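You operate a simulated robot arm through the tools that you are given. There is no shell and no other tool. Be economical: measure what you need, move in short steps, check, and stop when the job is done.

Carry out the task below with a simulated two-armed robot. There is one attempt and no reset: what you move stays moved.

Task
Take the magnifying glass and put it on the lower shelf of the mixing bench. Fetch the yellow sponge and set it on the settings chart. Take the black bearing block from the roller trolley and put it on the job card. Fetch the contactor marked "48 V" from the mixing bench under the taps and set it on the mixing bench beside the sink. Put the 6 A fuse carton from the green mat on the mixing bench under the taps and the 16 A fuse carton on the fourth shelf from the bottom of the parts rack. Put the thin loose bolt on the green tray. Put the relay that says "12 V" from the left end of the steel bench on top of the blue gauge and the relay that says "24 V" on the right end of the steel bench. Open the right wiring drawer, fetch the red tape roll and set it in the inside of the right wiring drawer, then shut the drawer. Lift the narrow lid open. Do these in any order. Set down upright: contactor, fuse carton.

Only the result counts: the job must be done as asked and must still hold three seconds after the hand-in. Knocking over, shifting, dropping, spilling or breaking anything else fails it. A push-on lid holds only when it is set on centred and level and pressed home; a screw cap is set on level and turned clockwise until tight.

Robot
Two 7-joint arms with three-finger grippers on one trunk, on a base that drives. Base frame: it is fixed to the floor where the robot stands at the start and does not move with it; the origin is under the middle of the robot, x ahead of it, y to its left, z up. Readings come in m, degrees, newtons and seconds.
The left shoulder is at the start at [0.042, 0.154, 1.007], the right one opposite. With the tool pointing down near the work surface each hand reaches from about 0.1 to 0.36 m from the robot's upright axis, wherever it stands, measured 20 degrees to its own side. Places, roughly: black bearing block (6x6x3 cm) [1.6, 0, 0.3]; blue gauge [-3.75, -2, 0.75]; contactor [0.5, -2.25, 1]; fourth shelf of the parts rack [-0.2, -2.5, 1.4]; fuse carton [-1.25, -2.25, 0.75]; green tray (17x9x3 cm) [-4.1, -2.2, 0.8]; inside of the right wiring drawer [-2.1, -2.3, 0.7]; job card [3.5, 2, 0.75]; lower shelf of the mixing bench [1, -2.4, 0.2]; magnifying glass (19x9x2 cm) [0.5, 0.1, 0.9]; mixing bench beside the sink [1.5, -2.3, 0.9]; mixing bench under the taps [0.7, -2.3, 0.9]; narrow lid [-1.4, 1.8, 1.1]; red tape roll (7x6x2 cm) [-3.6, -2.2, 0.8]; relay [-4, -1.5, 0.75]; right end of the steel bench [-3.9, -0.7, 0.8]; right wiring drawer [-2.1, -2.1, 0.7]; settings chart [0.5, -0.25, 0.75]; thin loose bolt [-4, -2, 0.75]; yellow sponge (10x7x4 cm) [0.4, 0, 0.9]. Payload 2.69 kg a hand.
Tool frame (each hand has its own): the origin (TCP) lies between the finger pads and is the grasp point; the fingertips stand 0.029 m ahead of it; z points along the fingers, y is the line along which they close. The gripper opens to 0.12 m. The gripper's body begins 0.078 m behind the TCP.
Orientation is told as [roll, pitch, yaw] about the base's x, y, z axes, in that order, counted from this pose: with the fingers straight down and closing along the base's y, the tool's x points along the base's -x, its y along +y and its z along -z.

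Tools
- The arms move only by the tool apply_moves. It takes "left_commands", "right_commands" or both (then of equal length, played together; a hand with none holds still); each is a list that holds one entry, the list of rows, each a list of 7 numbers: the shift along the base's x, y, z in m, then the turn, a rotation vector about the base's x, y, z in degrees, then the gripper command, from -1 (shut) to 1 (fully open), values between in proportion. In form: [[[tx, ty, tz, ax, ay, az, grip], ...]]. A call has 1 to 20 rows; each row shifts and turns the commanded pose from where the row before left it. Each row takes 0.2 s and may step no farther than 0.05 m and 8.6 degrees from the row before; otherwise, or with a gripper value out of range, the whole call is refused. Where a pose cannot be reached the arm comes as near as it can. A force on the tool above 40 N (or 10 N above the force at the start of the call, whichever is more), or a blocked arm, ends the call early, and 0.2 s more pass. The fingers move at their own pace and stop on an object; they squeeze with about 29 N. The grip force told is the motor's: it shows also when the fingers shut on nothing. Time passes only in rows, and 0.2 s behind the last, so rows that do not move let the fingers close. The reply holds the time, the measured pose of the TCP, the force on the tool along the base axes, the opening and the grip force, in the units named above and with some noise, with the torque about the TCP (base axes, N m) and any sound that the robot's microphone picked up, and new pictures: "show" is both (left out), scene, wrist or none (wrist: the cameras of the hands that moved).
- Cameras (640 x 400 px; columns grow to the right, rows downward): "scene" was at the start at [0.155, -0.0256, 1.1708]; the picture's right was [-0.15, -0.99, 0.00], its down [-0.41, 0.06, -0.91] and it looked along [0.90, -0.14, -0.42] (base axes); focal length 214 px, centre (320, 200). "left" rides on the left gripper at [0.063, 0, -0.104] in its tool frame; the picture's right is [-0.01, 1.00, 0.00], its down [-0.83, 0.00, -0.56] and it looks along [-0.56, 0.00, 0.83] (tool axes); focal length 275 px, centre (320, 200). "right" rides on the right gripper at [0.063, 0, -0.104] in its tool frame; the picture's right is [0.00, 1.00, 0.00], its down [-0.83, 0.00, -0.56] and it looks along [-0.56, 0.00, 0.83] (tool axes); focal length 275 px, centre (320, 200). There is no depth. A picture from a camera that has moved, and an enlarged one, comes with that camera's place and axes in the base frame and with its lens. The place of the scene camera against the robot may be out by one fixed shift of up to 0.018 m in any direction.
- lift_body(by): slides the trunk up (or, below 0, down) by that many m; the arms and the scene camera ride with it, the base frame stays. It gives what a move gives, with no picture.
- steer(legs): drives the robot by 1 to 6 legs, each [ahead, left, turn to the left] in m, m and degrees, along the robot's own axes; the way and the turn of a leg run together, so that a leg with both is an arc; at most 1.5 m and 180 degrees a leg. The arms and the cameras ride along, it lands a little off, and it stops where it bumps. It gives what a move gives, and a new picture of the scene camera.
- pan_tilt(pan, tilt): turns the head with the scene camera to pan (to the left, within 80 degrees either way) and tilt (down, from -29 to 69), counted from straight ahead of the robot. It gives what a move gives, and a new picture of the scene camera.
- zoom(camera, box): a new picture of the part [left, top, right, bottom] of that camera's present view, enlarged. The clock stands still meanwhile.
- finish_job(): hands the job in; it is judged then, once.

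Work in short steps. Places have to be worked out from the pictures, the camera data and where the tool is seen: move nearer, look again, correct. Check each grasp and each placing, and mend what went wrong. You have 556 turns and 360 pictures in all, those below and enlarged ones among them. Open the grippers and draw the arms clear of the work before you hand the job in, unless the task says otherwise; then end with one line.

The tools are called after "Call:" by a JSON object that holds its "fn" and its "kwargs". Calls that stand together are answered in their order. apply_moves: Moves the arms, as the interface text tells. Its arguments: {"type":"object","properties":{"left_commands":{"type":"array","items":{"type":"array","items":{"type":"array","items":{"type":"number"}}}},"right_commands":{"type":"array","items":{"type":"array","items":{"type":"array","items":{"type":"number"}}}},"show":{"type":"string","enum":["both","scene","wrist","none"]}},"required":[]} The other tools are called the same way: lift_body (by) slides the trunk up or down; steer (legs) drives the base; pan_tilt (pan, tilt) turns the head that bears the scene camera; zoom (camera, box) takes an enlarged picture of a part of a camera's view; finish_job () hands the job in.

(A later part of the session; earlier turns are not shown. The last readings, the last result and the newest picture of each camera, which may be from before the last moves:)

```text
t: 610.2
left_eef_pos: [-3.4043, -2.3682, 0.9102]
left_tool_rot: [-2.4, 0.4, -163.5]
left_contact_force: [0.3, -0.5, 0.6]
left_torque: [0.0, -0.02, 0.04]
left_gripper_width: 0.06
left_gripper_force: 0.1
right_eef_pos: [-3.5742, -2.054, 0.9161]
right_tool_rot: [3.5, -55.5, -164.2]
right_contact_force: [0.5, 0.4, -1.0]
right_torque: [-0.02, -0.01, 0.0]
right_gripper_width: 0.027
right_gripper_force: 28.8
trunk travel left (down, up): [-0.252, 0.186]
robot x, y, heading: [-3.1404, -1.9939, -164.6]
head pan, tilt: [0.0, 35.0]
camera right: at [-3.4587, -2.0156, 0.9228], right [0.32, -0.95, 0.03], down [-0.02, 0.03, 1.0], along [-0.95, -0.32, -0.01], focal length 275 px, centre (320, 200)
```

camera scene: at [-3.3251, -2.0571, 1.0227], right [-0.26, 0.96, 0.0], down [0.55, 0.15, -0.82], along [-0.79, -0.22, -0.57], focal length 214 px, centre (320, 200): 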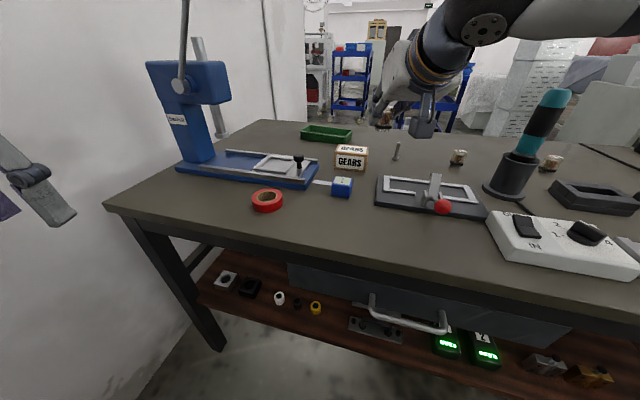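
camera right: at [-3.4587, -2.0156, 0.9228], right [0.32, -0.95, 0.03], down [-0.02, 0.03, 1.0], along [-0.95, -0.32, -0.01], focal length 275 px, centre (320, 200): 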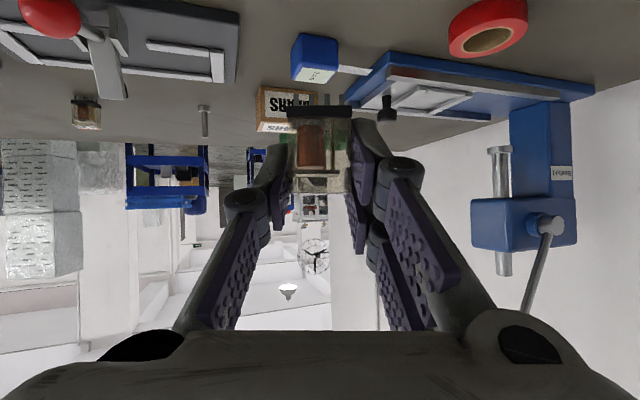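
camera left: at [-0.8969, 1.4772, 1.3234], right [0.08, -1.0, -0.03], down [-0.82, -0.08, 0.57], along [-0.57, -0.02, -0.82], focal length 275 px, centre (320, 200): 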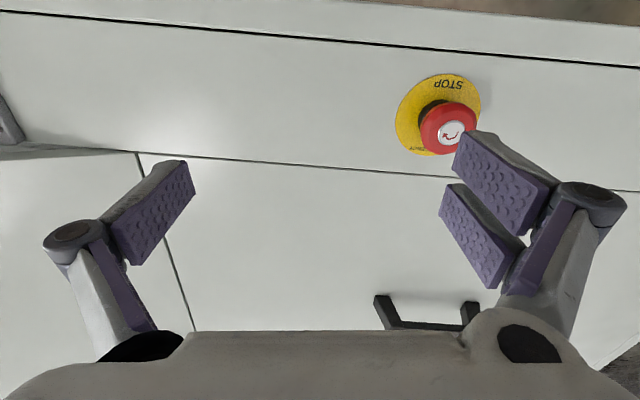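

The gauge's top centre is at about (-3.729, -2.107, 0.79). I move the relay over it, staying 5 cm above first.

Call:
{"fn": "apply_moves", "kwargs": {"right_commands": [[[-0.04, -0.013, -0.005, 0, 0, 0, -1], [-0.04, -0.013, -0.01, 0, 0, 0, -1], [-0.04, -0.013, -0.01, 0, 0, 0, -1], [-0.026, -0.011, -0.01, 0, 0, 0, -1], [0, 0, 0, 0, 0, 0, -1]]], "show": "both"}}

Call:
{"fn": "zoom", "kwargs": {"camera": "scene", "box": [290, 140, 420, 221]}}

```text
t: 611.4
left_eef_pos: [-3.4029, -2.3678, 0.9098]
left_tool_rot: [-2.2, 0.3, -163.4]
left_contact_force: [0.4, -1.1, -0.5]
left_torque: [-0.03, 0.03, 0.01]
left_gripper_width: 0.0599
left_gripper_force: 0.1
right_eef_pos: [-3.7179, -2.1038, 0.882]
right_tool_rot: [3.6, -55.6, -164.2]
right_contact_force: [-0.1, -0.1, -0.6]
right_torque: [0.0, -0.01, -0.02]
right_gripper_width: 0.0267
right_gripper_force: 28.8
trunk travel left (down, up): [-0.252, 0.186]
robot x, y, heading: [-3.1417, -1.9949, -164.9]
head pan, tilt: [0.0, 35.0]
camera scene: at [-3.3246, -2.057, 1.0228], right [-0.26, 0.96, 0.0], down [0.55, 0.15, -0.82], along [-0.79, -0.22, -0.57], focal length 214 px, centre (320, 200)
camera right: at [-3.6034, -2.0655, 0.8875], right [0.32, -0.95, 0.03], down [-0.02, 0.03, 1.0], along [-0.95, -0.32, -0.01], focal length 275 px, centre (320, 200)
```

scene: 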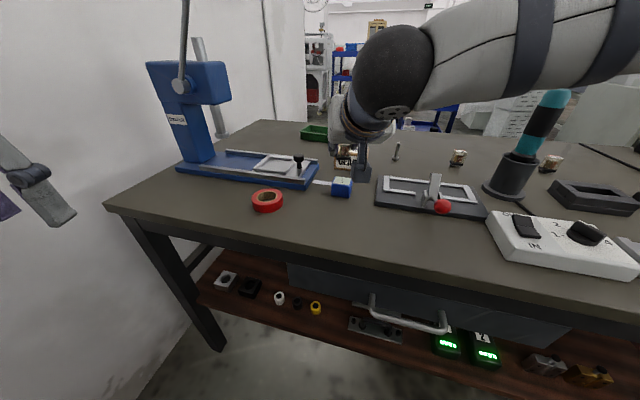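
right: 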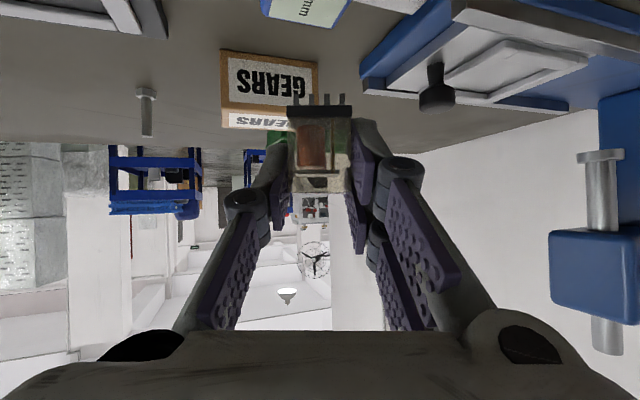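

```text
4.92 times, centred on (355, 180) of scene
camera zoom: at [-3.3246, -2.057, 1.0228], right [-0.26, 0.96, 0.0], down [0.55, 0.15, -0.82], along [-0.79, -0.22, -0.57], focal length 1056 px, centre (148, 296)
```

zoom: 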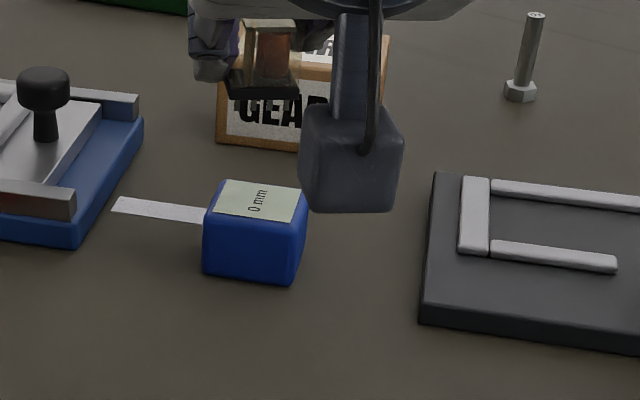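

The scene view shows the relay nearly exactly over the gauge. I lower it in steps to contact.

Call:
{"fn": "apply_moves", "kwargs": {"right_commands": [[[-0.004, -0.001, -0.02, 0, 0, 0, -1], [0, 0, -0.016, 0, 0, 0, -1], [0, 0, -0.006, 0, 0, 0, -1], [0, 0, -0.004, 0, 0, 0, -1], [0, 0, 0, 0, 0, 0, -1]]], "show": "none"}}

Call:
{"fn": "zoom", "kwargs": {"camera": "scene", "box": [300, 150, 400, 212]}}

```text
t: 612.6
left_eef_pos: [-3.4039, -2.3677, 0.9104]
left_tool_rot: [-2.3, 0.3, -163.4]
left_contact_force: [-0.5, -1.1, -1.0]
left_torque: [0.02, 0.0, -0.03]
left_gripper_width: 0.06
left_gripper_force: 0.1
right_eef_pos: [-3.7219, -2.1047, 0.8353]
right_tool_rot: [3.6, -55.7, -164.3]
right_contact_force: [0.0, 0.9, -0.2]
right_torque: [0.0, -0.03, -0.02]
right_gripper_width: 0.0268
right_gripper_force: 28.7
trunk travel left (down, up): [-0.252, 0.186]
robot x, y, heading: [-3.1419, -1.9941, -164.9]
head pan, tilt: [0.0, 35.0]
```

```text
6.40 times, centred on (350, 181) of scene
camera zoom: at [-3.3247, -2.057, 1.0228], right [-0.26, 0.96, 0.0], down [0.55, 0.15, -0.82], along [-0.79, -0.22, -0.57], focal length 1373 px, centre (128, 322)
```

zoom: 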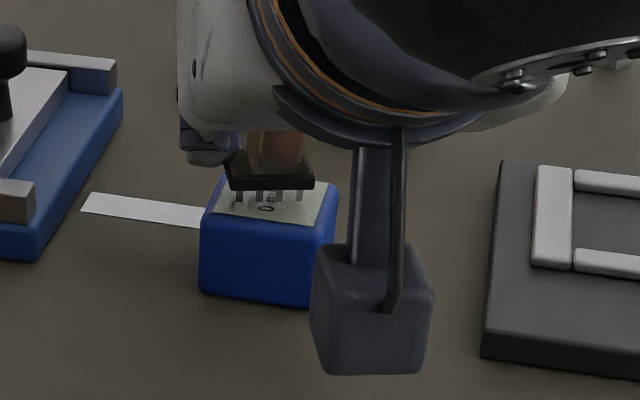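

Call:
{"fn": "apply_moves", "kwargs": {"right_commands": [[[0, 0, -0.003, 0, 0, 0, -1], [0, 0, -0.003, 0, 0, 0, -1], [0, 0, -0.002, 0, 0, 0, -1], [0, 0, 0, 0, 0, 0, -1]]], "show": "none"}}

Call:
{"fn": "zoom", "kwargs": {"camera": "scene", "box": [300, 150, 400, 212]}}

```text
t: 613.6
left_eef_pos: [-3.4029, -2.3671, 0.9114]
left_tool_rot: [-2.4, 0.3, -163.5]
left_contact_force: [-0.7, 1.0, -0.1]
left_torque: [-0.03, 0.03, -0.01]
left_gripper_width: 0.0601
left_gripper_force: 0.2
right_eef_pos: [-3.7227, -2.105, 0.8315]
right_tool_rot: [3.7, -56.1, -164.3]
right_contact_force: [0.7, -2.5, 25.3]
right_torque: [0.1, 0.2, 0.04]
right_gripper_width: 0.0269
right_gripper_force: 29.3
trunk travel left (down, up): [-0.252, 0.186]
robot x, y, heading: [-3.1413, -1.9959, -164.7]
head pan, tilt: [0.0, 35.0]
```

```text
6.40 times, centred on (350, 181) of scene
camera zoom: at [-3.323, -2.057, 1.0233], right [-0.26, 0.96, 0.0], down [0.55, 0.15, -0.82], along [-0.79, -0.22, -0.57], focal length 1373 px, centre (128, 322)
```

zoom: 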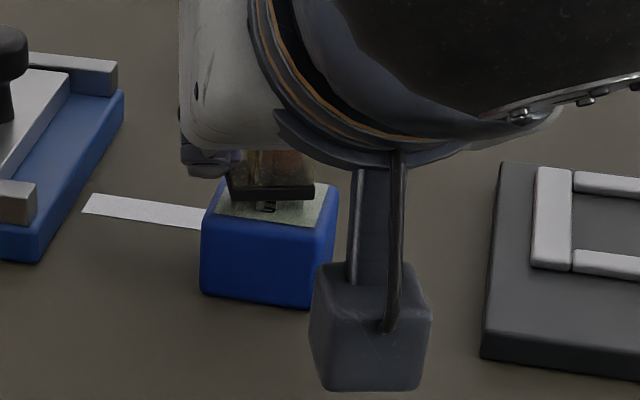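

Firm contact. I unload slightly, open a little, and draw back along the tool axis.

Call:
{"fn": "apply_moves", "kwargs": {"right_commands": [[[0, 0, 0.003, 0, 0, 0, -1], [0, 0, 0, 0, 0, 0, -0.4], [0, 0, 0, 0, 0, 0, -0.3], [0.015, 0.005, 0.012, 0, 0, 0, -0.3], [0.03, 0.01, 0.025, 0, 0, 0, -0.3], [0.035, 0.01, 0.03, 0, 0, 0, -0.3], [0.035, 0.01, 0.03, 0, 0, 0, -0.3], [0, 0, 0, 0, 0, 0, -0.3]]], "show": "both"}}

Call:
{"fn": "zoom", "kwargs": {"camera": "scene", "box": [290, 140, 420, 221]}}

```text
t: 615.4
left_eef_pos: [-3.4042, -2.3677, 0.9111]
left_tool_rot: [-2.3, 0.2, -163.5]
left_contact_force: [1.0, 0.1, -0.2]
left_torque: [0.0, 0.01, 0.0]
left_gripper_width: 0.0598
left_gripper_force: 0.1
right_eef_pos: [-3.6077, -2.0692, 0.9264]
right_tool_rot: [3.6, -55.5, -164.3]
right_contact_force: [-0.8, -0.4, -0.8]
right_torque: [-0.03, 0.02, 0.02]
right_gripper_width: 0.042
right_gripper_force: 0.0
trunk travel left (down, up): [-0.252, 0.186]
robot x, y, heading: [-3.1375, -1.9954, -164.6]
head pan, tilt: [0.0, 35.0]
camera scene: at [-3.3247, -2.057, 1.0228], right [-0.26, 0.96, 0.0], down [0.55, 0.15, -0.82], along [-0.79, -0.22, -0.57], focal length 214 px, centre (320, 200)
camera right: at [-3.4932, -2.03, 0.9332], right [0.32, -0.95, 0.03], down [-0.02, 0.03, 1.0], along [-0.95, -0.32, -0.01], focal length 275 px, centre (320, 200)
```

scene: 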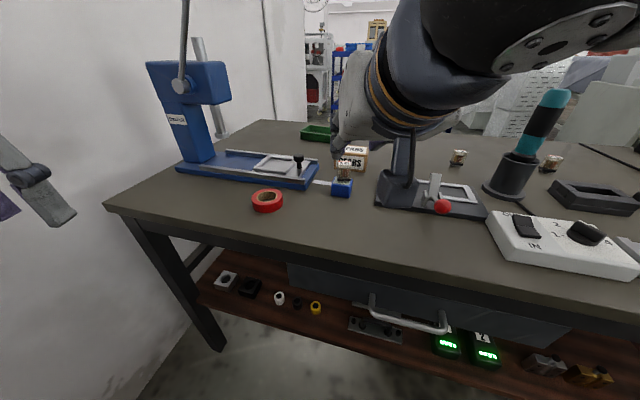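
right: 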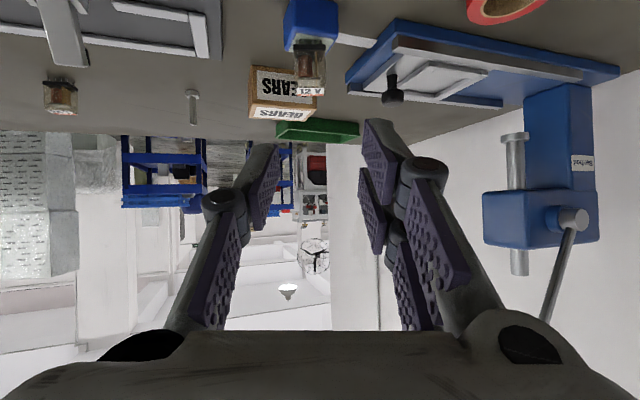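

```text
4.92 times, centred on (355, 180) of scene
camera zoom: at [-3.3247, -2.057, 1.0228], right [-0.26, 0.96, 0.0], down [0.55, 0.15, -0.82], along [-0.79, -0.22, -0.57], focal length 1056 px, centre (148, 296)
```

zoom: 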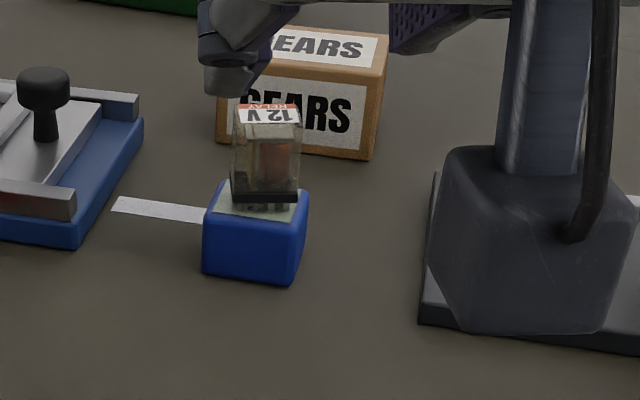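

The 12 V relay stands on the blue gauge. Next the red tape: I withdraw the right hand up and back, and bring the left hand toward the tape at about (-3.64, -2.245).

Call:
{"fn": "apply_moves", "kwargs": {"right_commands": [[[0.02, 0.02, 0.03, 0, 0, 0, -0.3], [0.02, 0.03, 0.03, 0, 0, 0, -0.3], [0.02, 0.04, 0.02, 0, 0, 0, -0.3], [0.02, 0.04, 0, 0, 0, 0, -0.3], [0.02, 0.03, 0, 0, 0, 0, -0.3]]], "show": "none"}}

Call:
{"fn": "apply_moves", "kwargs": {"left_commands": [[[-0.035, 0.015, 0, 0, 0, 0, 0.5], [-0.035, 0.015, 0, 0, 0, 0, 0.5], [-0.035, 0.015, 0, 0, 0, 0, 0.5], [-0.035, 0.015, 0, 0, 0, 0, 0.5], [0, 0, 0, 0, 0, 0, 0.5]]], "show": "wrist"}}

```text
t: 616.6
left_eef_pos: [-3.4034, -2.3675, 0.9106]
left_tool_rot: [-2.3, 0.4, -163.5]
left_contact_force: [0.4, -0.3, -0.3]
left_torque: [-0.04, -0.02, 0.01]
left_gripper_width: 0.0601
left_gripper_force: 0.0
right_eef_pos: [-3.507, -1.9089, 1.0092]
right_tool_rot: [3.6, -55.8, -164.3]
right_contact_force: [0.7, -0.4, 0.2]
right_torque: [0.01, -0.01, 0.02]
right_gripper_width: 0.0419
right_gripper_force: 0.0
trunk travel left (down, up): [-0.252, 0.186]
robot x, y, heading: [-3.1415, -1.9964, -165.0]
head pan, tilt: [0.0, 35.0]
```

```text
t: 617.8
left_eef_pos: [-3.5448, -2.3091, 0.9097]
left_tool_rot: [-2.2, 0.3, -163.5]
left_contact_force: [-0.5, 0.0, 1.1]
left_torque: [0.01, 0.02, 0.02]
left_gripper_width: 0.0902
left_gripper_force: 0.1
right_eef_pos: [-3.5071, -1.9104, 1.0098]
right_tool_rot: [3.6, -55.6, -164.3]
right_contact_force: [0.9, -0.5, 0.2]
right_torque: [0.04, 0.01, 0.0]
right_gripper_width: 0.042
right_gripper_force: 0.1
trunk travel left (down, up): [-0.252, 0.186]
robot x, y, heading: [-3.138, -1.9936, -164.8]
head pan, tilt: [0.0, 35.0]
camera left: at [-3.4825, -2.2965, 1.0157], right [0.28, -0.96, -0.04], down [-0.79, -0.25, 0.55], along [-0.54, -0.12, -0.83], focal length 275 px, centre (320, 200)
```

left: 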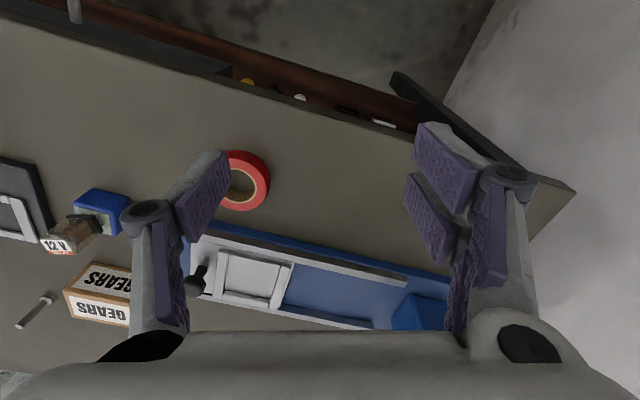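

The tape is at about (-3.638, -2.253). I move the left hand above it and descend.

Call:
{"fn": "apply_moves", "kwargs": {"left_commands": [[[-0.035, 0.02, 0, 0, 0, 0, 0.5], [-0.035, 0.02, -0.01, 0, 0, 0, 0.5], [-0.023, 0.016, -0.02, 0, 0, 0, 0.5], [0, 0, -0.03, 0, 0, 0, 0.5], [0, 0, -0.02, 0, 0, 0, 0.5], [0, 0, 0, 0, 0, 0, 0.5]]], "show": "wrist"}}

```text
t: 619.2
left_eef_pos: [-3.6365, -2.2516, 0.8311]
left_tool_rot: [-2.3, 0.3, -163.5]
left_contact_force: [0.2, 0.4, 0.8]
left_torque: [0.02, -0.03, 0.0]
left_gripper_width: 0.0902
left_gripper_force: 0.0
right_eef_pos: [-3.5075, -1.9102, 1.0087]
right_tool_rot: [3.6, -55.6, -164.3]
right_contact_force: [0.4, -0.6, 0.0]
right_torque: [-0.01, 0.02, -0.02]
right_gripper_width: 0.0418
right_gripper_force: 0.0
trunk travel left (down, up): [-0.252, 0.186]
robot x, y, heading: [-3.1404, -1.9915, -164.7]
head pan, tilt: [0.0, 35.0]
camera left: at [-3.5757, -2.2398, 0.9355], right [0.28, -0.96, -0.04], down [-0.79, -0.25, 0.55], along [-0.54, -0.12, -0.83], focal length 275 px, centre (320, 200)
```

left: 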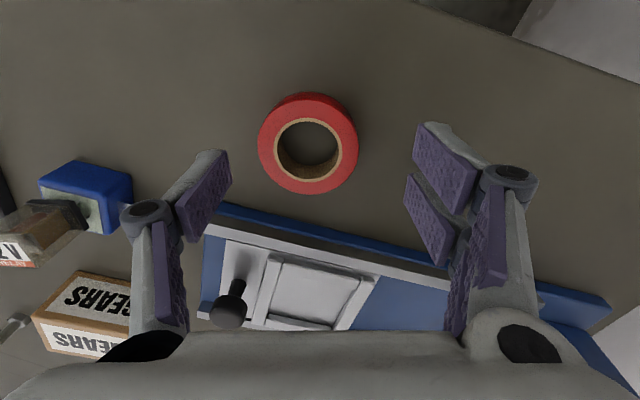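

Call:
{"fn": "apply_moves", "kwargs": {"left_commands": [[[-0.002, 0.006, -0.018, 0, 0, 0, 0.5], [0, 0, -0.015, 0, 0, 0, 0.5], [0, 0, -0.004, 0, 0, 0, 0.5], [0, 0, 0, 0, 0, 0, -0.3], [0, 0, 0, 0, 0, 0, -1], [0, 0, 0, 0, 0, 0, -1]]], "show": "wrist"}}

```text
t: 620.6
left_eef_pos: [-3.6381, -2.246, 0.7944]
left_tool_rot: [-2.3, 0.3, -163.5]
left_contact_force: [0.8, 0.6, 2.7]
left_torque: [-0.08, -0.02, -0.04]
left_gripper_width: 0.0583
left_gripper_force: 29.0
right_eef_pos: [-3.5079, -1.91, 1.0096]
right_tool_rot: [3.7, -55.7, -164.3]
right_contact_force: [0.9, 1.0, 0.3]
right_torque: [0.04, -0.01, -0.02]
right_gripper_width: 0.0422
right_gripper_force: 0.1
trunk travel left (down, up): [-0.252, 0.186]
robot x, y, heading: [-3.1402, -1.9942, -164.6]
head pan, tilt: [0.0, 35.0]
camera left: at [-3.5763, -2.2335, 0.8988], right [0.28, -0.96, -0.04], down [-0.79, -0.25, 0.55], along [-0.54, -0.12, -0.83], focal length 275 px, centre (320, 200)
```

left: 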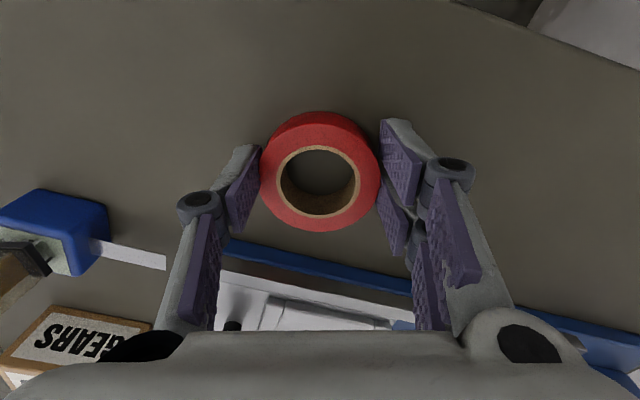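

The tape is gripped. I lift it, back away from the bench and turn toward the drawer.

Call:
{"fn": "apply_moves", "kwargs": {"left_commands": [[[0, 0, 0.04, 0, 0, 0, -1], [0, 0, 0.05, 0, 0, 0, -1], [0.02, 0, 0.04, 0, 0, 0, -1], [0.03, 0, 0.02, 0, 0, 0, -1], [0, 0, 0, 0, 0, 0, -1]]], "show": "none"}}

Call:
{"fn": "steer", "kwargs": {"legs": [[-0.35, 0, 0], [0, -0.55, 0], [0, 0, 75], [0, 0.55, 0]]}}

```text
t: 621.8
left_eef_pos: [-3.5897, -2.2456, 0.942]
left_tool_rot: [-2.3, 0.3, -163.3]
left_contact_force: [0.5, 0.0, -0.5]
left_torque: [0.01, 0.0, 0.01]
left_gripper_width: 0.0583
left_gripper_force: 29.3
right_eef_pos: [-3.5081, -1.9088, 1.0088]
right_tool_rot: [3.6, -55.5, -164.3]
right_contact_force: [0.0, 0.3, -1.0]
right_torque: [-0.02, 0.02, -0.03]
right_gripper_width: 0.0421
right_gripper_force: 0.1
trunk travel left (down, up): [-0.252, 0.186]
robot x, y, heading: [-3.142, -1.9959, -164.9]
head pan, tilt: [0.0, 35.0]
```

```text
t: 635.9
left_eef_pos: [-2.2689, -1.8704, 0.942]
left_tool_rot: [-2.4, 0.3, -88.1]
left_contact_force: [0.0, -1.3, -1.2]
left_torque: [0.04, 0.0, 0.0]
left_gripper_width: 0.0578
left_gripper_force: 29.8
right_eef_pos: [-2.5727, -1.7076, 1.0076]
right_tool_rot: [3.6, -55.5, -88.7]
right_contact_force: [0.4, -0.3, 0.3]
right_torque: [0.05, -0.01, 0.0]
right_gripper_width: 0.0419
right_gripper_force: 0.0
trunk travel left (down, up): [-0.252, 0.186]
robot x, y, heading: [-2.3968, -1.3747, -89.0]
head pan, tilt: [0.0, 35.0]
camera scene: at [-2.3949, -1.5753, 1.0228], right [-1.0, -0.01, 0.0], down [-0.01, 0.57, -0.82], along [0.01, -0.82, -0.57], focal length 214 px, centre (320, 200)
```

scene: 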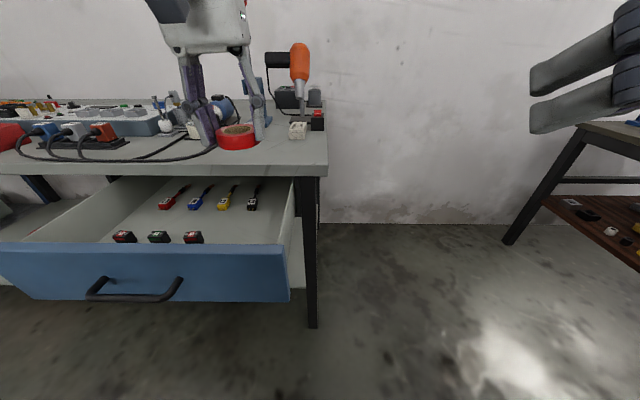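

Call:
{"fn": "apply_moves", "kwargs": {"left_commands": [[[0.0, 0, 0, 0, 0, 0, -1]]], "show": "wrist"}}

```text
t: 636.3
left_eef_pos: [-2.2679, -1.8711, 0.9421]
left_tool_rot: [-2.3, 0.3, -88.0]
left_contact_force: [-0.1, 0.4, 0.0]
left_torque: [0.01, -0.01, 0.01]
left_gripper_width: 0.0579
left_gripper_force: 28.9
right_eef_pos: [-2.5715, -1.7065, 1.0087]
right_tool_rot: [3.6, -55.6, -88.8]
right_contact_force: [-0.3, -0.5, 0.4]
right_torque: [0.0, 0.02, 0.0]
right_gripper_width: 0.0418
right_gripper_force: 0.0
trunk travel left (down, up): [-0.252, 0.186]
robot x, y, heading: [-2.3962, -1.3708, -89.0]
head pan, tilt: [0.0, 35.0]
camera left: at [-2.2651, -1.8089, 1.0479], right [1.0, 0.03, -0.04], down [0.05, -0.83, 0.55], along [-0.02, -0.55, -0.83], focal length 275 px, centre (320, 200)
```

left: 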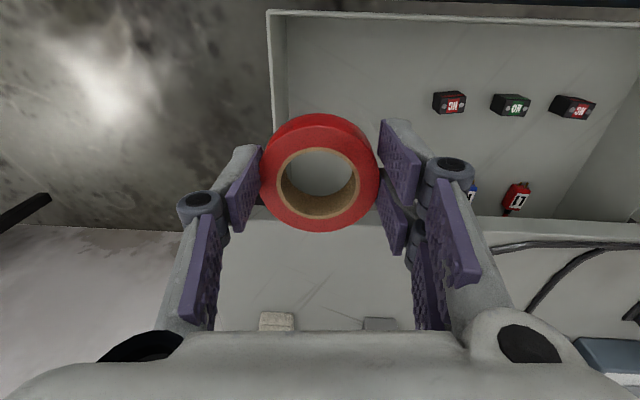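

The free floor of the drawer is centred near (-2.23, -1.885). I move there and lower.

Call:
{"fn": "apply_moves", "kwargs": {"left_commands": [[[0.02, -0.007, 0, 0, 0, 0, -1], [0.018, -0.007, 0, 0, 0, 0, -1], [0, 0, -0.04, 0, 0, 0, -1], [0, 0, -0.04, 0, 0, 0, -1], [0, 0, -0.04, 0, 0, 0, -1], [0, 0, -0.03, 0, 0, 0, -1], [0, 0, 0, 0, 0, 0, -1]]], "show": "both"}}

```text
t: 637.9
left_eef_pos: [-2.2308, -1.8848, 0.7936]
left_tool_rot: [-2.4, 0.3, -87.9]
left_contact_force: [-0.1, -0.3, 0.6]
left_torque: [0.05, 0.01, 0.0]
left_gripper_width: 0.0577
left_gripper_force: 29.1
right_eef_pos: [-2.5725, -1.7073, 1.0095]
right_tool_rot: [3.6, -55.6, -88.8]
right_contact_force: [0.2, -0.8, -0.1]
right_torque: [-0.01, -0.01, 0.01]
right_gripper_width: 0.0423
right_gripper_force: 0.1
trunk travel left (down, up): [-0.252, 0.186]
robot x, y, heading: [-2.396, -1.3727, -89.2]
head pan, tilt: [0.0, 35.0]
camera scene: at [-2.395, -1.5753, 1.0228], right [-1.0, -0.01, 0.0], down [-0.01, 0.57, -0.82], along [0.01, -0.82, -0.57], focal length 214 px, centre (320, 200)
camera left: at [-2.2279, -1.8234, 0.8981], right [1.0, 0.03, -0.04], down [0.05, -0.83, 0.55], along [-0.02, -0.55, -0.83], focal length 275 px, centre (320, 200)
```

scene: 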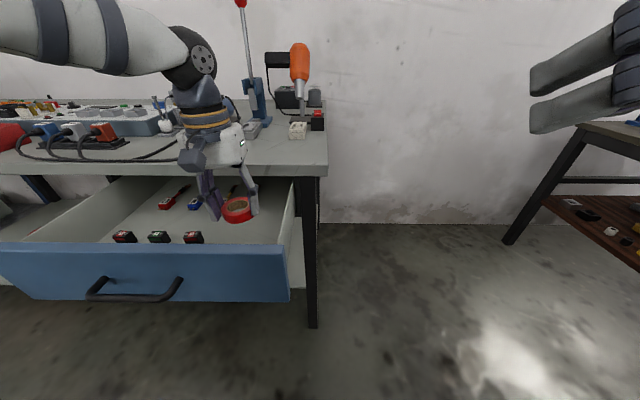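
left: 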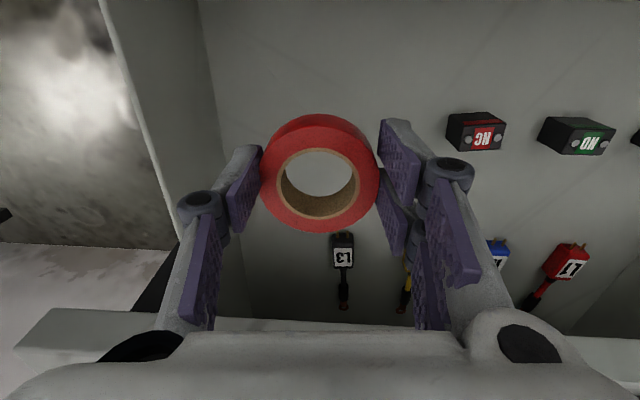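

Call:
{"fn": "apply_moves", "kwargs": {"left_commands": [[[0.003, 0.002, -0.03, 0, 0, 0, -1], [0, 0, -0.025, 0, 0, 0, -1], [0, 0, -0.01, 0, 0, 0, -1], [0, 0, -0.006, 0, 0, 0, -1], [0, 0, -0.005, 0, 0, 0, -1], [0, 0, 0, 0, 0, 0, -1]]], "show": "wrist"}}

```text
t: 639.3
left_eef_pos: [-2.2274, -1.8823, 0.7183]
left_tool_rot: [-2.3, 0.3, -88.0]
left_contact_force: [-0.8, -0.4, -0.9]
left_torque: [0.0, -0.02, 0.01]
left_gripper_width: 0.0581
left_gripper_force: 29.3
right_eef_pos: [-2.572, -1.7072, 1.0086]
right_tool_rot: [3.6, -55.5, -88.8]
right_contact_force: [-0.5, 0.4, -0.7]
right_torque: [0.03, -0.01, 0.01]
right_gripper_width: 0.042
right_gripper_force: 0.0
trunk travel left (down, up): [-0.252, 0.186]
robot x, y, heading: [-2.393, -1.3693, -89.0]
head pan, tilt: [0.0, 35.0]
camera left: at [-2.2247, -1.8209, 0.8222], right [1.0, 0.03, -0.04], down [0.05, -0.83, 0.55], along [-0.02, -0.55, -0.83], focal length 275 px, centre (320, 200)
```

left: 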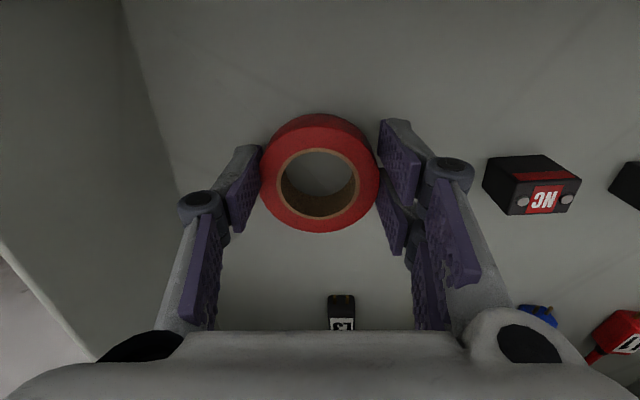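

Call:
{"fn": "apply_moves", "kwargs": {"left_commands": [[[0.002, 0, -0.006, 0, 0, 0, -1], [0, 0, -0.005, 0, 0, 0, -1], [0, 0, -0.004, 0, 0, 0, -1], [0, 0, -0.004, 0, 0, 0, -1], [0, 0, -0.004, 0, 0, 0, -1], [0, 0, 0, 0, 0, 0, -1]]], "show": "none"}}

```text
t: 640.4
left_eef_pos: [-2.2253, -1.8851, 0.7023]
left_tool_rot: [-2.4, -0.5, -88.0]
left_contact_force: [1.1, -1.8, 18.9]
left_torque: [0.23, -0.67, -0.06]
left_gripper_width: 0.0579
left_gripper_force: 28.8
right_eef_pos: [-2.5724, -1.7066, 1.0099]
right_tool_rot: [3.7, -55.5, -88.8]
right_contact_force: [-0.7, -0.3, -0.3]
right_torque: [0.04, 0.0, -0.02]
right_gripper_width: 0.0421
right_gripper_force: 0.0
trunk travel left (down, up): [-0.252, 0.186]
robot x, y, heading: [-2.3986, -1.3724, -89.0]
head pan, tilt: [0.0, 35.0]
stopped in row 5 (left hand): the force on the tool passed its limit at 45 N (the readings are from after the stop); the commanded pose is now the measured one
```

Contact at z 0.702. I release and rise straight up out of the drawer.

Call:
{"fn": "apply_moves", "kwargs": {"left_commands": [[[0, 0, 0.002, 0, 0, 0, 0.0], [0, 0, 0, 0, 0, 0, 0.15], [0, 0, 0.02, 0, 0, 0, 0.15], [0, 0, 0.04, 0, 0, 0, 0.15], [0, 0, 0.04, 0, 0, 0, 0.15], [0, 0, 0.04, 0, 0, 0, 0.15], [0, 0, 0.04, 0, 0, 0, 0.15], [0, 0.02, 0.04, 0, 0, 0, 0.15], [0, 0, 0, 0, 0, 0, 0.15]]], "show": "both"}}

```text
t: 642.4
left_eef_pos: [-2.2248, -1.8641, 0.9212]
left_tool_rot: [-2.3, -0.2, -87.9]
left_contact_force: [0.4, -0.1, -0.5]
left_torque: [0.02, -0.01, -0.02]
left_gripper_width: 0.0689
left_gripper_force: 0.0
right_eef_pos: [-2.5722, -1.7067, 1.0079]
right_tool_rot: [3.6, -55.6, -88.7]
right_contact_force: [-1.4, -0.4, 0.3]
right_torque: [0.0, 0.05, -0.02]
right_gripper_width: 0.042
right_gripper_force: 0.0
trunk travel left (down, up): [-0.252, 0.186]
robot x, y, heading: [-2.3987, -1.374, -89.2]
head pan, tilt: [0.0, 35.0]
camera scene: at [-2.3949, -1.5754, 1.0228], right [-1.0, -0.01, 0.0], down [-0.01, 0.57, -0.82], along [0.01, -0.82, -0.57], focal length 214 px, centre (320, 200)
camera left: at [-2.2219, -1.8022, 1.0265], right [1.0, 0.03, -0.04], down [0.05, -0.83, 0.56], along [-0.02, -0.56, -0.83], focal length 275 px, centre (320, 200)
```

scene: 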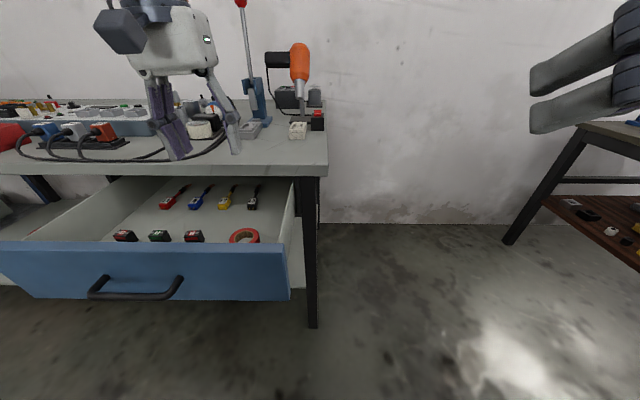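
left: 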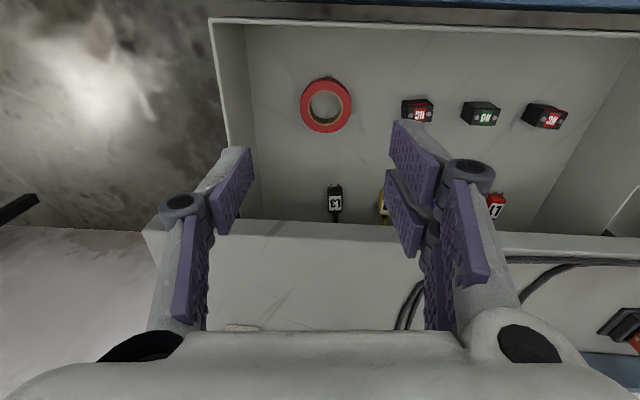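

The tape lies in the drawer. Now I retract the left hand, slide left, and push the drawer shut with the right hand's closed fingers.

Call:
{"fn": "apply_moves", "kwargs": {"left_commands": [[[0, 0.04, 0.04, 0, 0, 0, 0], [0, 0.04, 0.04, 0, 0, 0, 0], [0, 0.04, 0.03, 0, 0, 0, 0], [0, 0.02, 0, 0, 0, 0, 0]]], "right_commands": [[[0, 0.03, 0, 0, 0, 0, -1], [0, 0.03, 0, 0, 0, 0, -1], [0, 0.03, 0, 0, 0, 0, -1], [0, 0, 0, 0, 0, 0, -1]]], "show": "none"}}

Call:
{"fn": "steer", "kwargs": {"legs": [[0, 0.36, -1]]}}

Call:
{"fn": "apply_moves", "kwargs": {"right_commands": [[[0, 0, -0.045, 0, 0, 0, -1], [0, 0, -0.045, 0, 0, 0, -1], [0, 0, -0.045, 0, 0, 0, -1], [0, 0, -0.045, 0, 0, 0, -1], [0, 0, -0.045, 0, 0, 0, -1], [0, 0, -0.03, 0, 0, 0, -1], [0, 0, 0, 0, 0, 0, -1]]], "show": "both"}}

```text
refused: row 1 steps farther than a row can; nothing moved
```

```text
t: 645.7
left_eef_pos: [-1.8743, -1.8644, 0.9218]
left_tool_rot: [-2.4, -0.2, -88.8]
left_contact_force: [0.0, 0.0, 0.4]
left_torque: [0.0, 0.01, -0.04]
left_gripper_width: 0.0689
left_gripper_force: 0.0
right_eef_pos: [-2.2189, -1.702, 1.0087]
right_tool_rot: [3.6, -55.5, -89.6]
right_contact_force: [-0.3, -0.2, -0.9]
right_torque: [-0.01, 0.01, 0.01]
right_gripper_width: 0.042
right_gripper_force: 0.0
trunk travel left (down, up): [-0.252, 0.186]
robot x, y, heading: [-2.037, -1.3684, -90.0]
head pan, tilt: [0.0, 35.0]
camera scene: at [-2.0392, -1.5732, 1.0228], right [-1.0, 0.0, 0.0], down [0.0, 0.57, -0.82], along [0.0, -0.82, -0.57], focal length 214 px, centre (320, 200)
```

scene: 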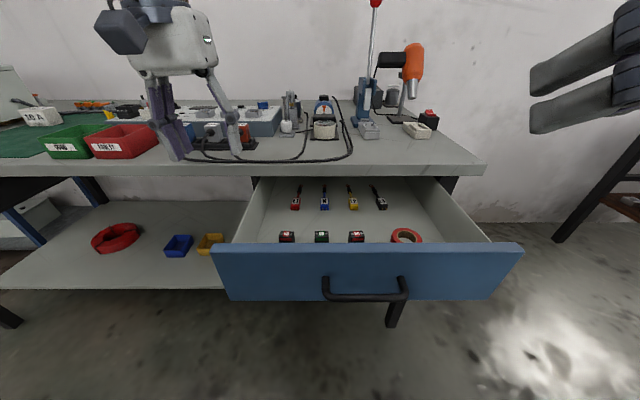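

```text
t: 647.3
left_eef_pos: [-1.8746, -1.8652, 0.9229]
left_tool_rot: [-2.3, -0.2, -88.8]
left_contact_force: [0.4, 0.3, 0.0]
left_torque: [0.0, 0.02, 0.01]
left_gripper_width: 0.0691
left_gripper_force: 0.0
right_eef_pos: [-2.1893, -1.8044, 0.8771]
right_tool_rot: [3.5, -55.5, -89.6]
right_contact_force: [-0.1, 0.3, 0.5]
right_torque: [0.02, 0.03, 0.01]
right_gripper_width: 0.0003
right_gripper_force: 29.1
right hand out of reach, approached as far as the arm can: row 1, 2, 3, 4, 5, 6
trunk travel left (down, up): [-0.252, 0.186]
robot x, y, heading: [-2.04, -1.368, -90.1]
head pan, tilt: [0.0, 35.0]
camera scene: at [-2.0393, -1.5731, 1.0228], right [-1.0, 0.0, 0.0], down [0.0, 0.57, -0.82], along [0.0, -0.82, -0.57], focal length 214 px, centre (320, 200)
camera right: at [-2.1969, -1.6835, 0.8831], right [1.0, 0.06, 0.03], down [-0.03, -0.01, 1.0], along [0.06, -1.0, -0.01], focal length 275 px, centre (320, 200)
```

scene: 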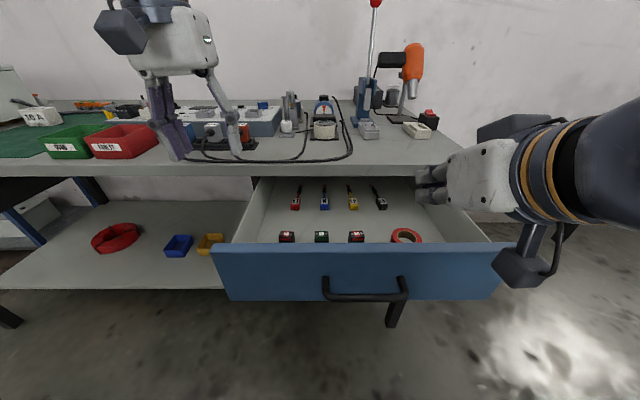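
right: 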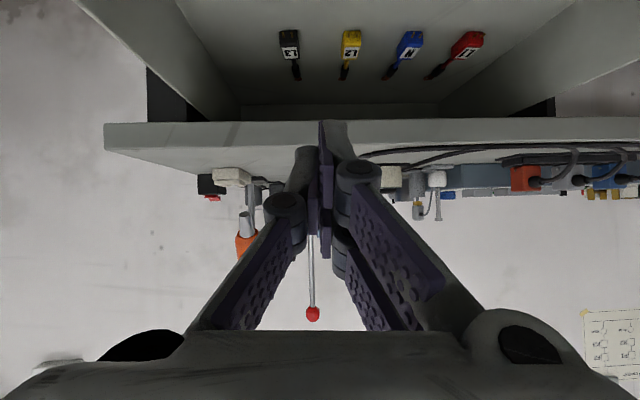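

The hand slid forward above the drawer. I back the base 0.3 m, lower the hand in front of the drawer, then push by driving ahead.

Call:
{"fn": "steer", "kwargs": {"legs": [[-0.3, 0, 0]]}}

Call:
{"fn": "apply_moves", "kwargs": {"right_commands": [[[0, 0, -0.03, 0, 0, 0, -1], [0, 0, -0.03, 0, 0, 0, -1], [0, 0, -0.03, 0, 0, 0, -1], [0, 0, -0.03, 0, 0, 0, -1], [0, 0, -0.015, 0, 0, 0, -1], [0, 0, 0, 0, 0, 0, -1]]], "show": "scene"}}

```text
t: 649.4
left_eef_pos: [-1.8713, -1.5679, 0.9216]
left_tool_rot: [-2.4, -0.2, -88.5]
left_contact_force: [0.0, 0.6, -0.2]
left_torque: [-0.02, 0.04, 0.01]
left_gripper_width: 0.0692
left_gripper_force: 0.1
right_eef_pos: [-2.1874, -1.5073, 0.8774]
right_tool_rot: [3.6, -55.6, -89.5]
right_contact_force: [-0.4, 0.0, 0.3]
right_torque: [0.0, 0.01, -0.01]
right_gripper_width: 0.0
right_gripper_force: 28.6
trunk travel left (down, up): [-0.252, 0.186]
robot x, y, heading: [-2.0404, -1.0668, -89.7]
head pan, tilt: [0.0, 35.0]
camera scene: at [-2.0387, -1.2762, 1.0229], right [-1.0, 0.0, 0.0], down [0.0, 0.57, -0.82], along [0.0, -0.82, -0.57], focal length 214 px, centre (320, 200)
```

scene: 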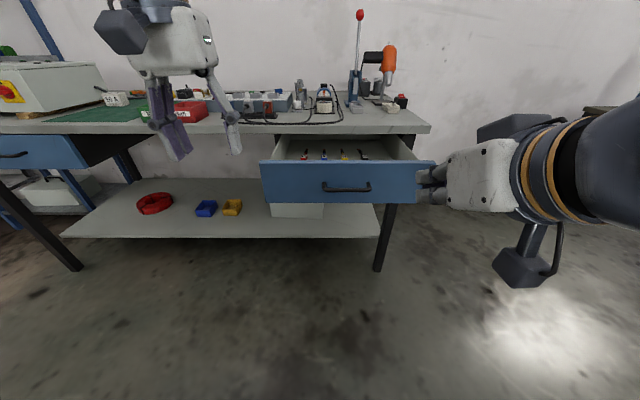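

```text
t: 650.8
left_eef_pos: [-1.8729, -1.5681, 0.9213]
left_tool_rot: [-2.3, -0.3, -88.6]
left_contact_force: [0.0, -0.6, -0.6]
left_torque: [-0.02, 0.04, -0.02]
left_gripper_width: 0.0689
left_gripper_force: 0.0
right_eef_pos: [-2.1783, -1.54, 0.7534]
right_tool_rot: [3.5, -55.4, -89.3]
right_contact_force: [-0.6, -0.2, 0.3]
right_torque: [0.03, -0.02, -0.01]
right_gripper_width: 0.0
right_gripper_force: 28.0
right hand out of reach, approached as far as the arm can: row 1, 2, 3, 4
trunk travel left (down, up): [-0.252, 0.186]
robot x, y, heading: [-2.0356, -1.0747, -90.0]
head pan, tilt: [0.0, 35.0]
camera scene: at [-2.0387, -1.2766, 1.0228], right [-1.0, 0.0, 0.0], down [0.0, 0.57, -0.82], along [0.0, -0.82, -0.57], focal length 214 px, centre (320, 200)
```

scene: 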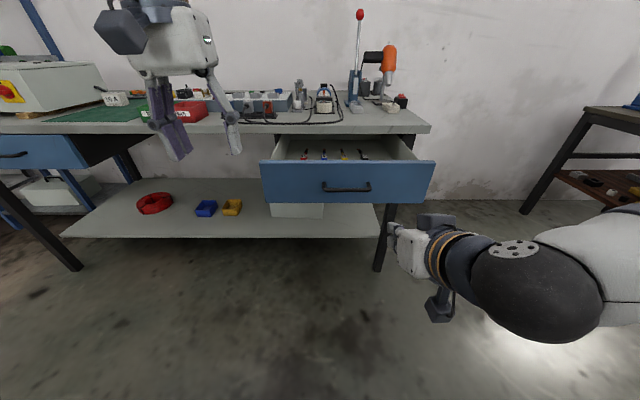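

The hand is in front of the drawer, right of the handle. I shift 2 cm right and drive ahead to push the drawer in.

Call:
{"fn": "apply_moves", "kwargs": {"right_commands": [[[-0.02, 0, 0, 0, 0, 0, -1], [0, 0, 0, 0, 0, 0, -1]]], "show": "none"}}

Call:
{"fn": "steer", "kwargs": {"legs": [[0.38, 0, 0]]}}

```text
t: 651.4
left_eef_pos: [-1.8717, -1.5675, 0.9208]
left_tool_rot: [-2.3, -0.3, -88.6]
left_contact_force: [0.4, -0.9, 0.6]
left_torque: [-0.01, 0.0, 0.01]
left_gripper_width: 0.0689
left_gripper_force: 0.1
right_eef_pos: [-2.1963, -1.5457, 0.753]
right_tool_rot: [3.6, -55.3, -89.4]
right_contact_force: [-0.3, 0.1, 0.3]
right_torque: [-0.02, 0.0, 0.02]
right_gripper_width: 0.0
right_gripper_force: 28.5
right hand out of reach, approached as far as the arm can: row 1
trunk travel left (down, up): [-0.252, 0.186]
robot x, y, heading: [-2.039, -1.0692, -89.9]
head pan, tilt: [0.0, 35.0]
```

```text
t: 653.7
left_eef_pos: [-1.876, -1.9442, 0.9223]
left_tool_rot: [-2.3, -0.3, -89.0]
left_contact_force: [-0.8, 0.1, 0.2]
left_torque: [-0.01, 0.01, -0.03]
left_gripper_width: 0.0689
left_gripper_force: 0.1
right_eef_pos: [-2.1999, -1.9184, 0.7544]
right_tool_rot: [3.6, -55.4, -89.8]
right_contact_force: [0.2, 0.0, 0.4]
right_torque: [-0.03, -0.01, 0.02]
right_gripper_width: 0.0001
right_gripper_force: 28.8
trunk travel left (down, up): [-0.252, 0.186]
robot x, y, heading: [-2.0402, -1.4491, -90.3]
head pan, tilt: [0.0, 35.0]
camera scene: at [-2.0404, -1.6515, 1.0228], right [-1.0, 0.0, 0.0], down [0.0, 0.57, -0.82], along [0.0, -0.82, -0.57], focal length 214 px, centre (320, 200)
```

scene: 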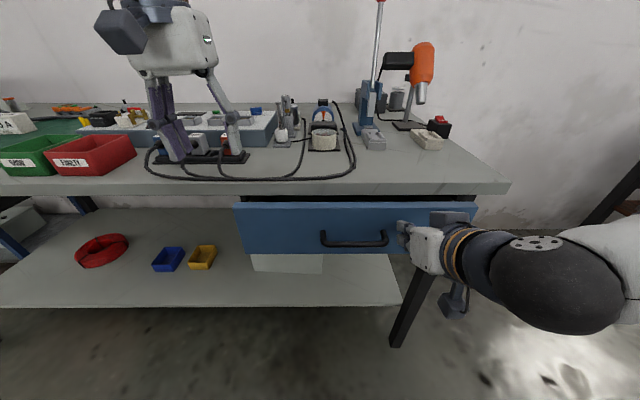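

Nearly shut. I push the last 6 cm.

Call:
{"fn": "steer", "kwargs": {"legs": [[0.065, 0, 0]]}}

Call:
{"fn": "zoom", "kwargs": {"camera": "scene", "box": [210, 160, 530, 360]}}

```text
t: 654.7
left_eef_pos: [-1.8765, -1.984, 0.9222]
left_tool_rot: [-2.3, -0.1, -89.0]
left_contact_force: [0.3, 0.4, 0.6]
left_torque: [0.02, 0.0, 0.03]
left_gripper_width: 0.0691
left_gripper_force: 0.1
right_eef_pos: [-2.1984, -1.9531, 0.7514]
right_tool_rot: [3.5, -54.7, -89.3]
right_contact_force: [-0.8, 5.9, 1.1]
right_torque: [-0.09, 0.06, 0.01]
right_gripper_width: 0.0002
right_gripper_force: 28.3
trunk travel left (down, up): [-0.252, 0.186]
robot x, y, heading: [-2.0445, -1.4856, -90.1]
head pan, tilt: [0.0, 35.0]
stopped in leg 1: the force on the tool passed its limit at 151 N (the readings are from after the stop); the commanded pose is now the measured one
camera scene: at [-2.0408, -1.6919, 1.0229], right [-1.0, 0.01, 0.0], down [0.0, 0.57, -0.82], along [0.0, -0.82, -0.57], focal length 214 px, centre (320, 200)
```

scene: 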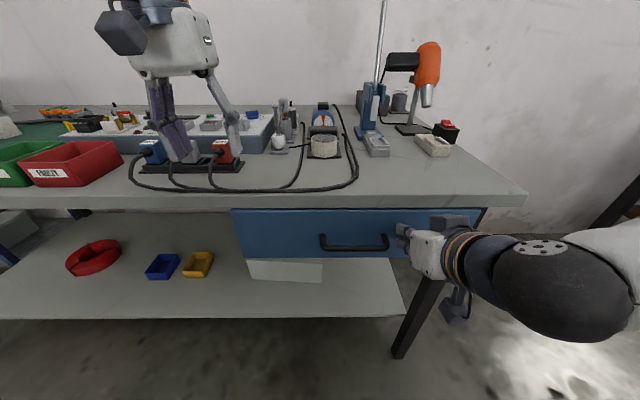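

```text
2.00 times, centred on (370, 260) of scene
camera zoom: at [-2.0408, -1.6919, 1.0229], right [-1.0, 0.01, 0.0], down [0.0, 0.57, -0.82], along [0.0, -0.82, -0.57], focal length 429 px, centre (220, 80)
```

zoom: 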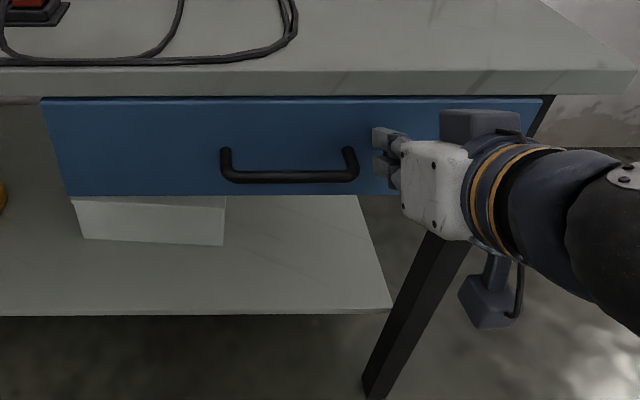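

The drawer is fully shut (it hit its stop). I back off, raise the hands and return to the steel bench for the 24 V relay.

Call:
{"fn": "steer", "kwargs": {"legs": [[-0.3, 0, 0]]}}

Call:
{"fn": "apply_moves", "kwargs": {"left_commands": [[[0, 0, 0.03, 0, 0, 0, 0], [0, 0, 0.03, 0, 0, 0, 0], [0, 0, 0.03, 0, 0, 0, 0], [0, 0, 0, 0, 0, 0, 0], [0, 0, 0, 0, 0, 0, 0], [0, 0, 0, 0, 0, 0, 0]]], "right_commands": [[[0, -0.01, 0.04, 0, 0, 0, 0], [0, -0.01, 0.04, 0, 0, 0, 0], [0, -0.01, 0.04, 0, 0, 0, 0], [0, -0.01, 0.04, 0, 0, 0, 0], [0, -0.01, 0.04, 0, 0, 0, 0], [0, 0, 0.03, 0, 0, 0, 0]]], "show": "none"}}

Call:
{"fn": "steer", "kwargs": {"legs": [[0, 0, -90], [0.9, 0, 0], [0, 0.6, 0]]}}

```text
t: 656.7
left_eef_pos: [-1.8757, -1.6896, 0.9205]
left_tool_rot: [-2.3, -0.1, -89.0]
left_contact_force: [0.7, 1.1, -0.3]
left_torque: [0.01, -0.02, -0.04]
left_gripper_width: 0.0689
left_gripper_force: 0.0
right_eef_pos: [-2.1966, -1.6578, 0.7524]
right_tool_rot: [3.5, -54.6, -89.2]
right_contact_force: [-0.1, 0.6, -0.1]
right_torque: [-0.02, 0.01, -0.02]
right_gripper_width: 0.0
right_gripper_force: 28.9
trunk travel left (down, up): [-0.252, 0.186]
robot x, y, heading: [-2.0365, -1.1935, -90.2]
head pan, tilt: [0.0, 35.0]
camera scene: at [-2.0392, -1.3967, 1.0229], right [-1.0, 0.0, 0.0], down [0.0, 0.57, -0.82], along [0.0, -0.82, -0.57], focal length 214 px, centre (320, 200)
```

scene: 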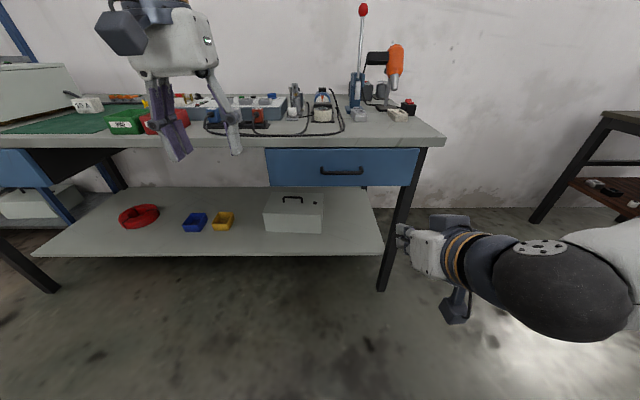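

```text
t: 658.1
left_eef_pos: [-1.8756, -1.6891, 0.9973]
left_tool_rot: [-2.4, -0.5, -89.1]
left_contact_force: [-0.5, -0.1, 1.1]
left_torque: [0.02, -0.04, -0.01]
left_gripper_width: 0.0601
left_gripper_force: 0.1
left hand out of reach, approached as far as the arm can: row 3
right_eef_pos: [-2.1961, -1.7083, 0.9808]
right_tool_rot: [3.5, -54.7, -89.1]
right_contact_force: [0.7, 0.7, -0.3]
right_torque: [0.02, -0.02, -0.02]
right_gripper_width: 0.0596
right_gripper_force: 0.1
trunk travel left (down, up): [-0.252, 0.186]
robot x, y, heading: [-2.0377, -1.1966, -90.5]
head pan, tilt: [0.0, 35.0]
```

```text
t: 665.3
left_eef_pos: [-3.1754, -1.331, 0.9984]
left_tool_rot: [-2.4, -0.4, 179.8]
left_contact_force: [0.5, -1.3, 0.2]
left_torque: [0.01, 0.05, 0.0]
left_gripper_width: 0.0603
left_gripper_force: 0.1
right_eef_pos: [-3.1865, -1.0095, 0.9809]
right_tool_rot: [3.4, -54.8, 179.8]
right_contact_force: [-0.1, 0.2, -0.4]
right_torque: [-0.01, -0.02, 0.0]
right_gripper_width: 0.0598
right_gripper_force: 0.1
trunk travel left (down, up): [-0.252, 0.186]
robot x, y, heading: [-2.6747, -1.1819, 178.5]
head pan, tilt: [0.0, 35.0]
stopped in leg 2: the robot was blocked; the commanded pose is now the measured one
camera scene: at [-2.8686, -1.1849, 1.0226], right [0.03, 1.0, 0.0], down [0.57, -0.01, -0.82], along [-0.82, 0.02, -0.57], focal length 214 px, centre (320, 200)
```

scene: 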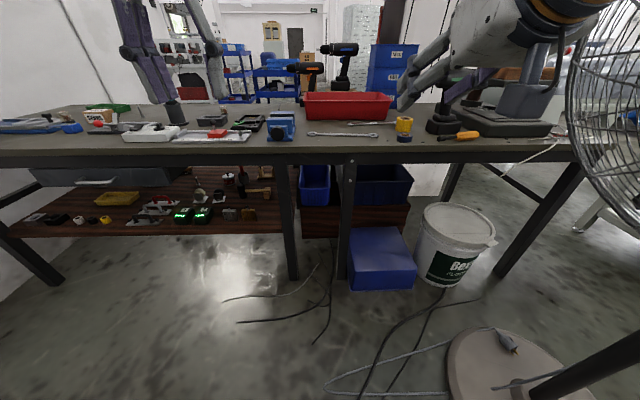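

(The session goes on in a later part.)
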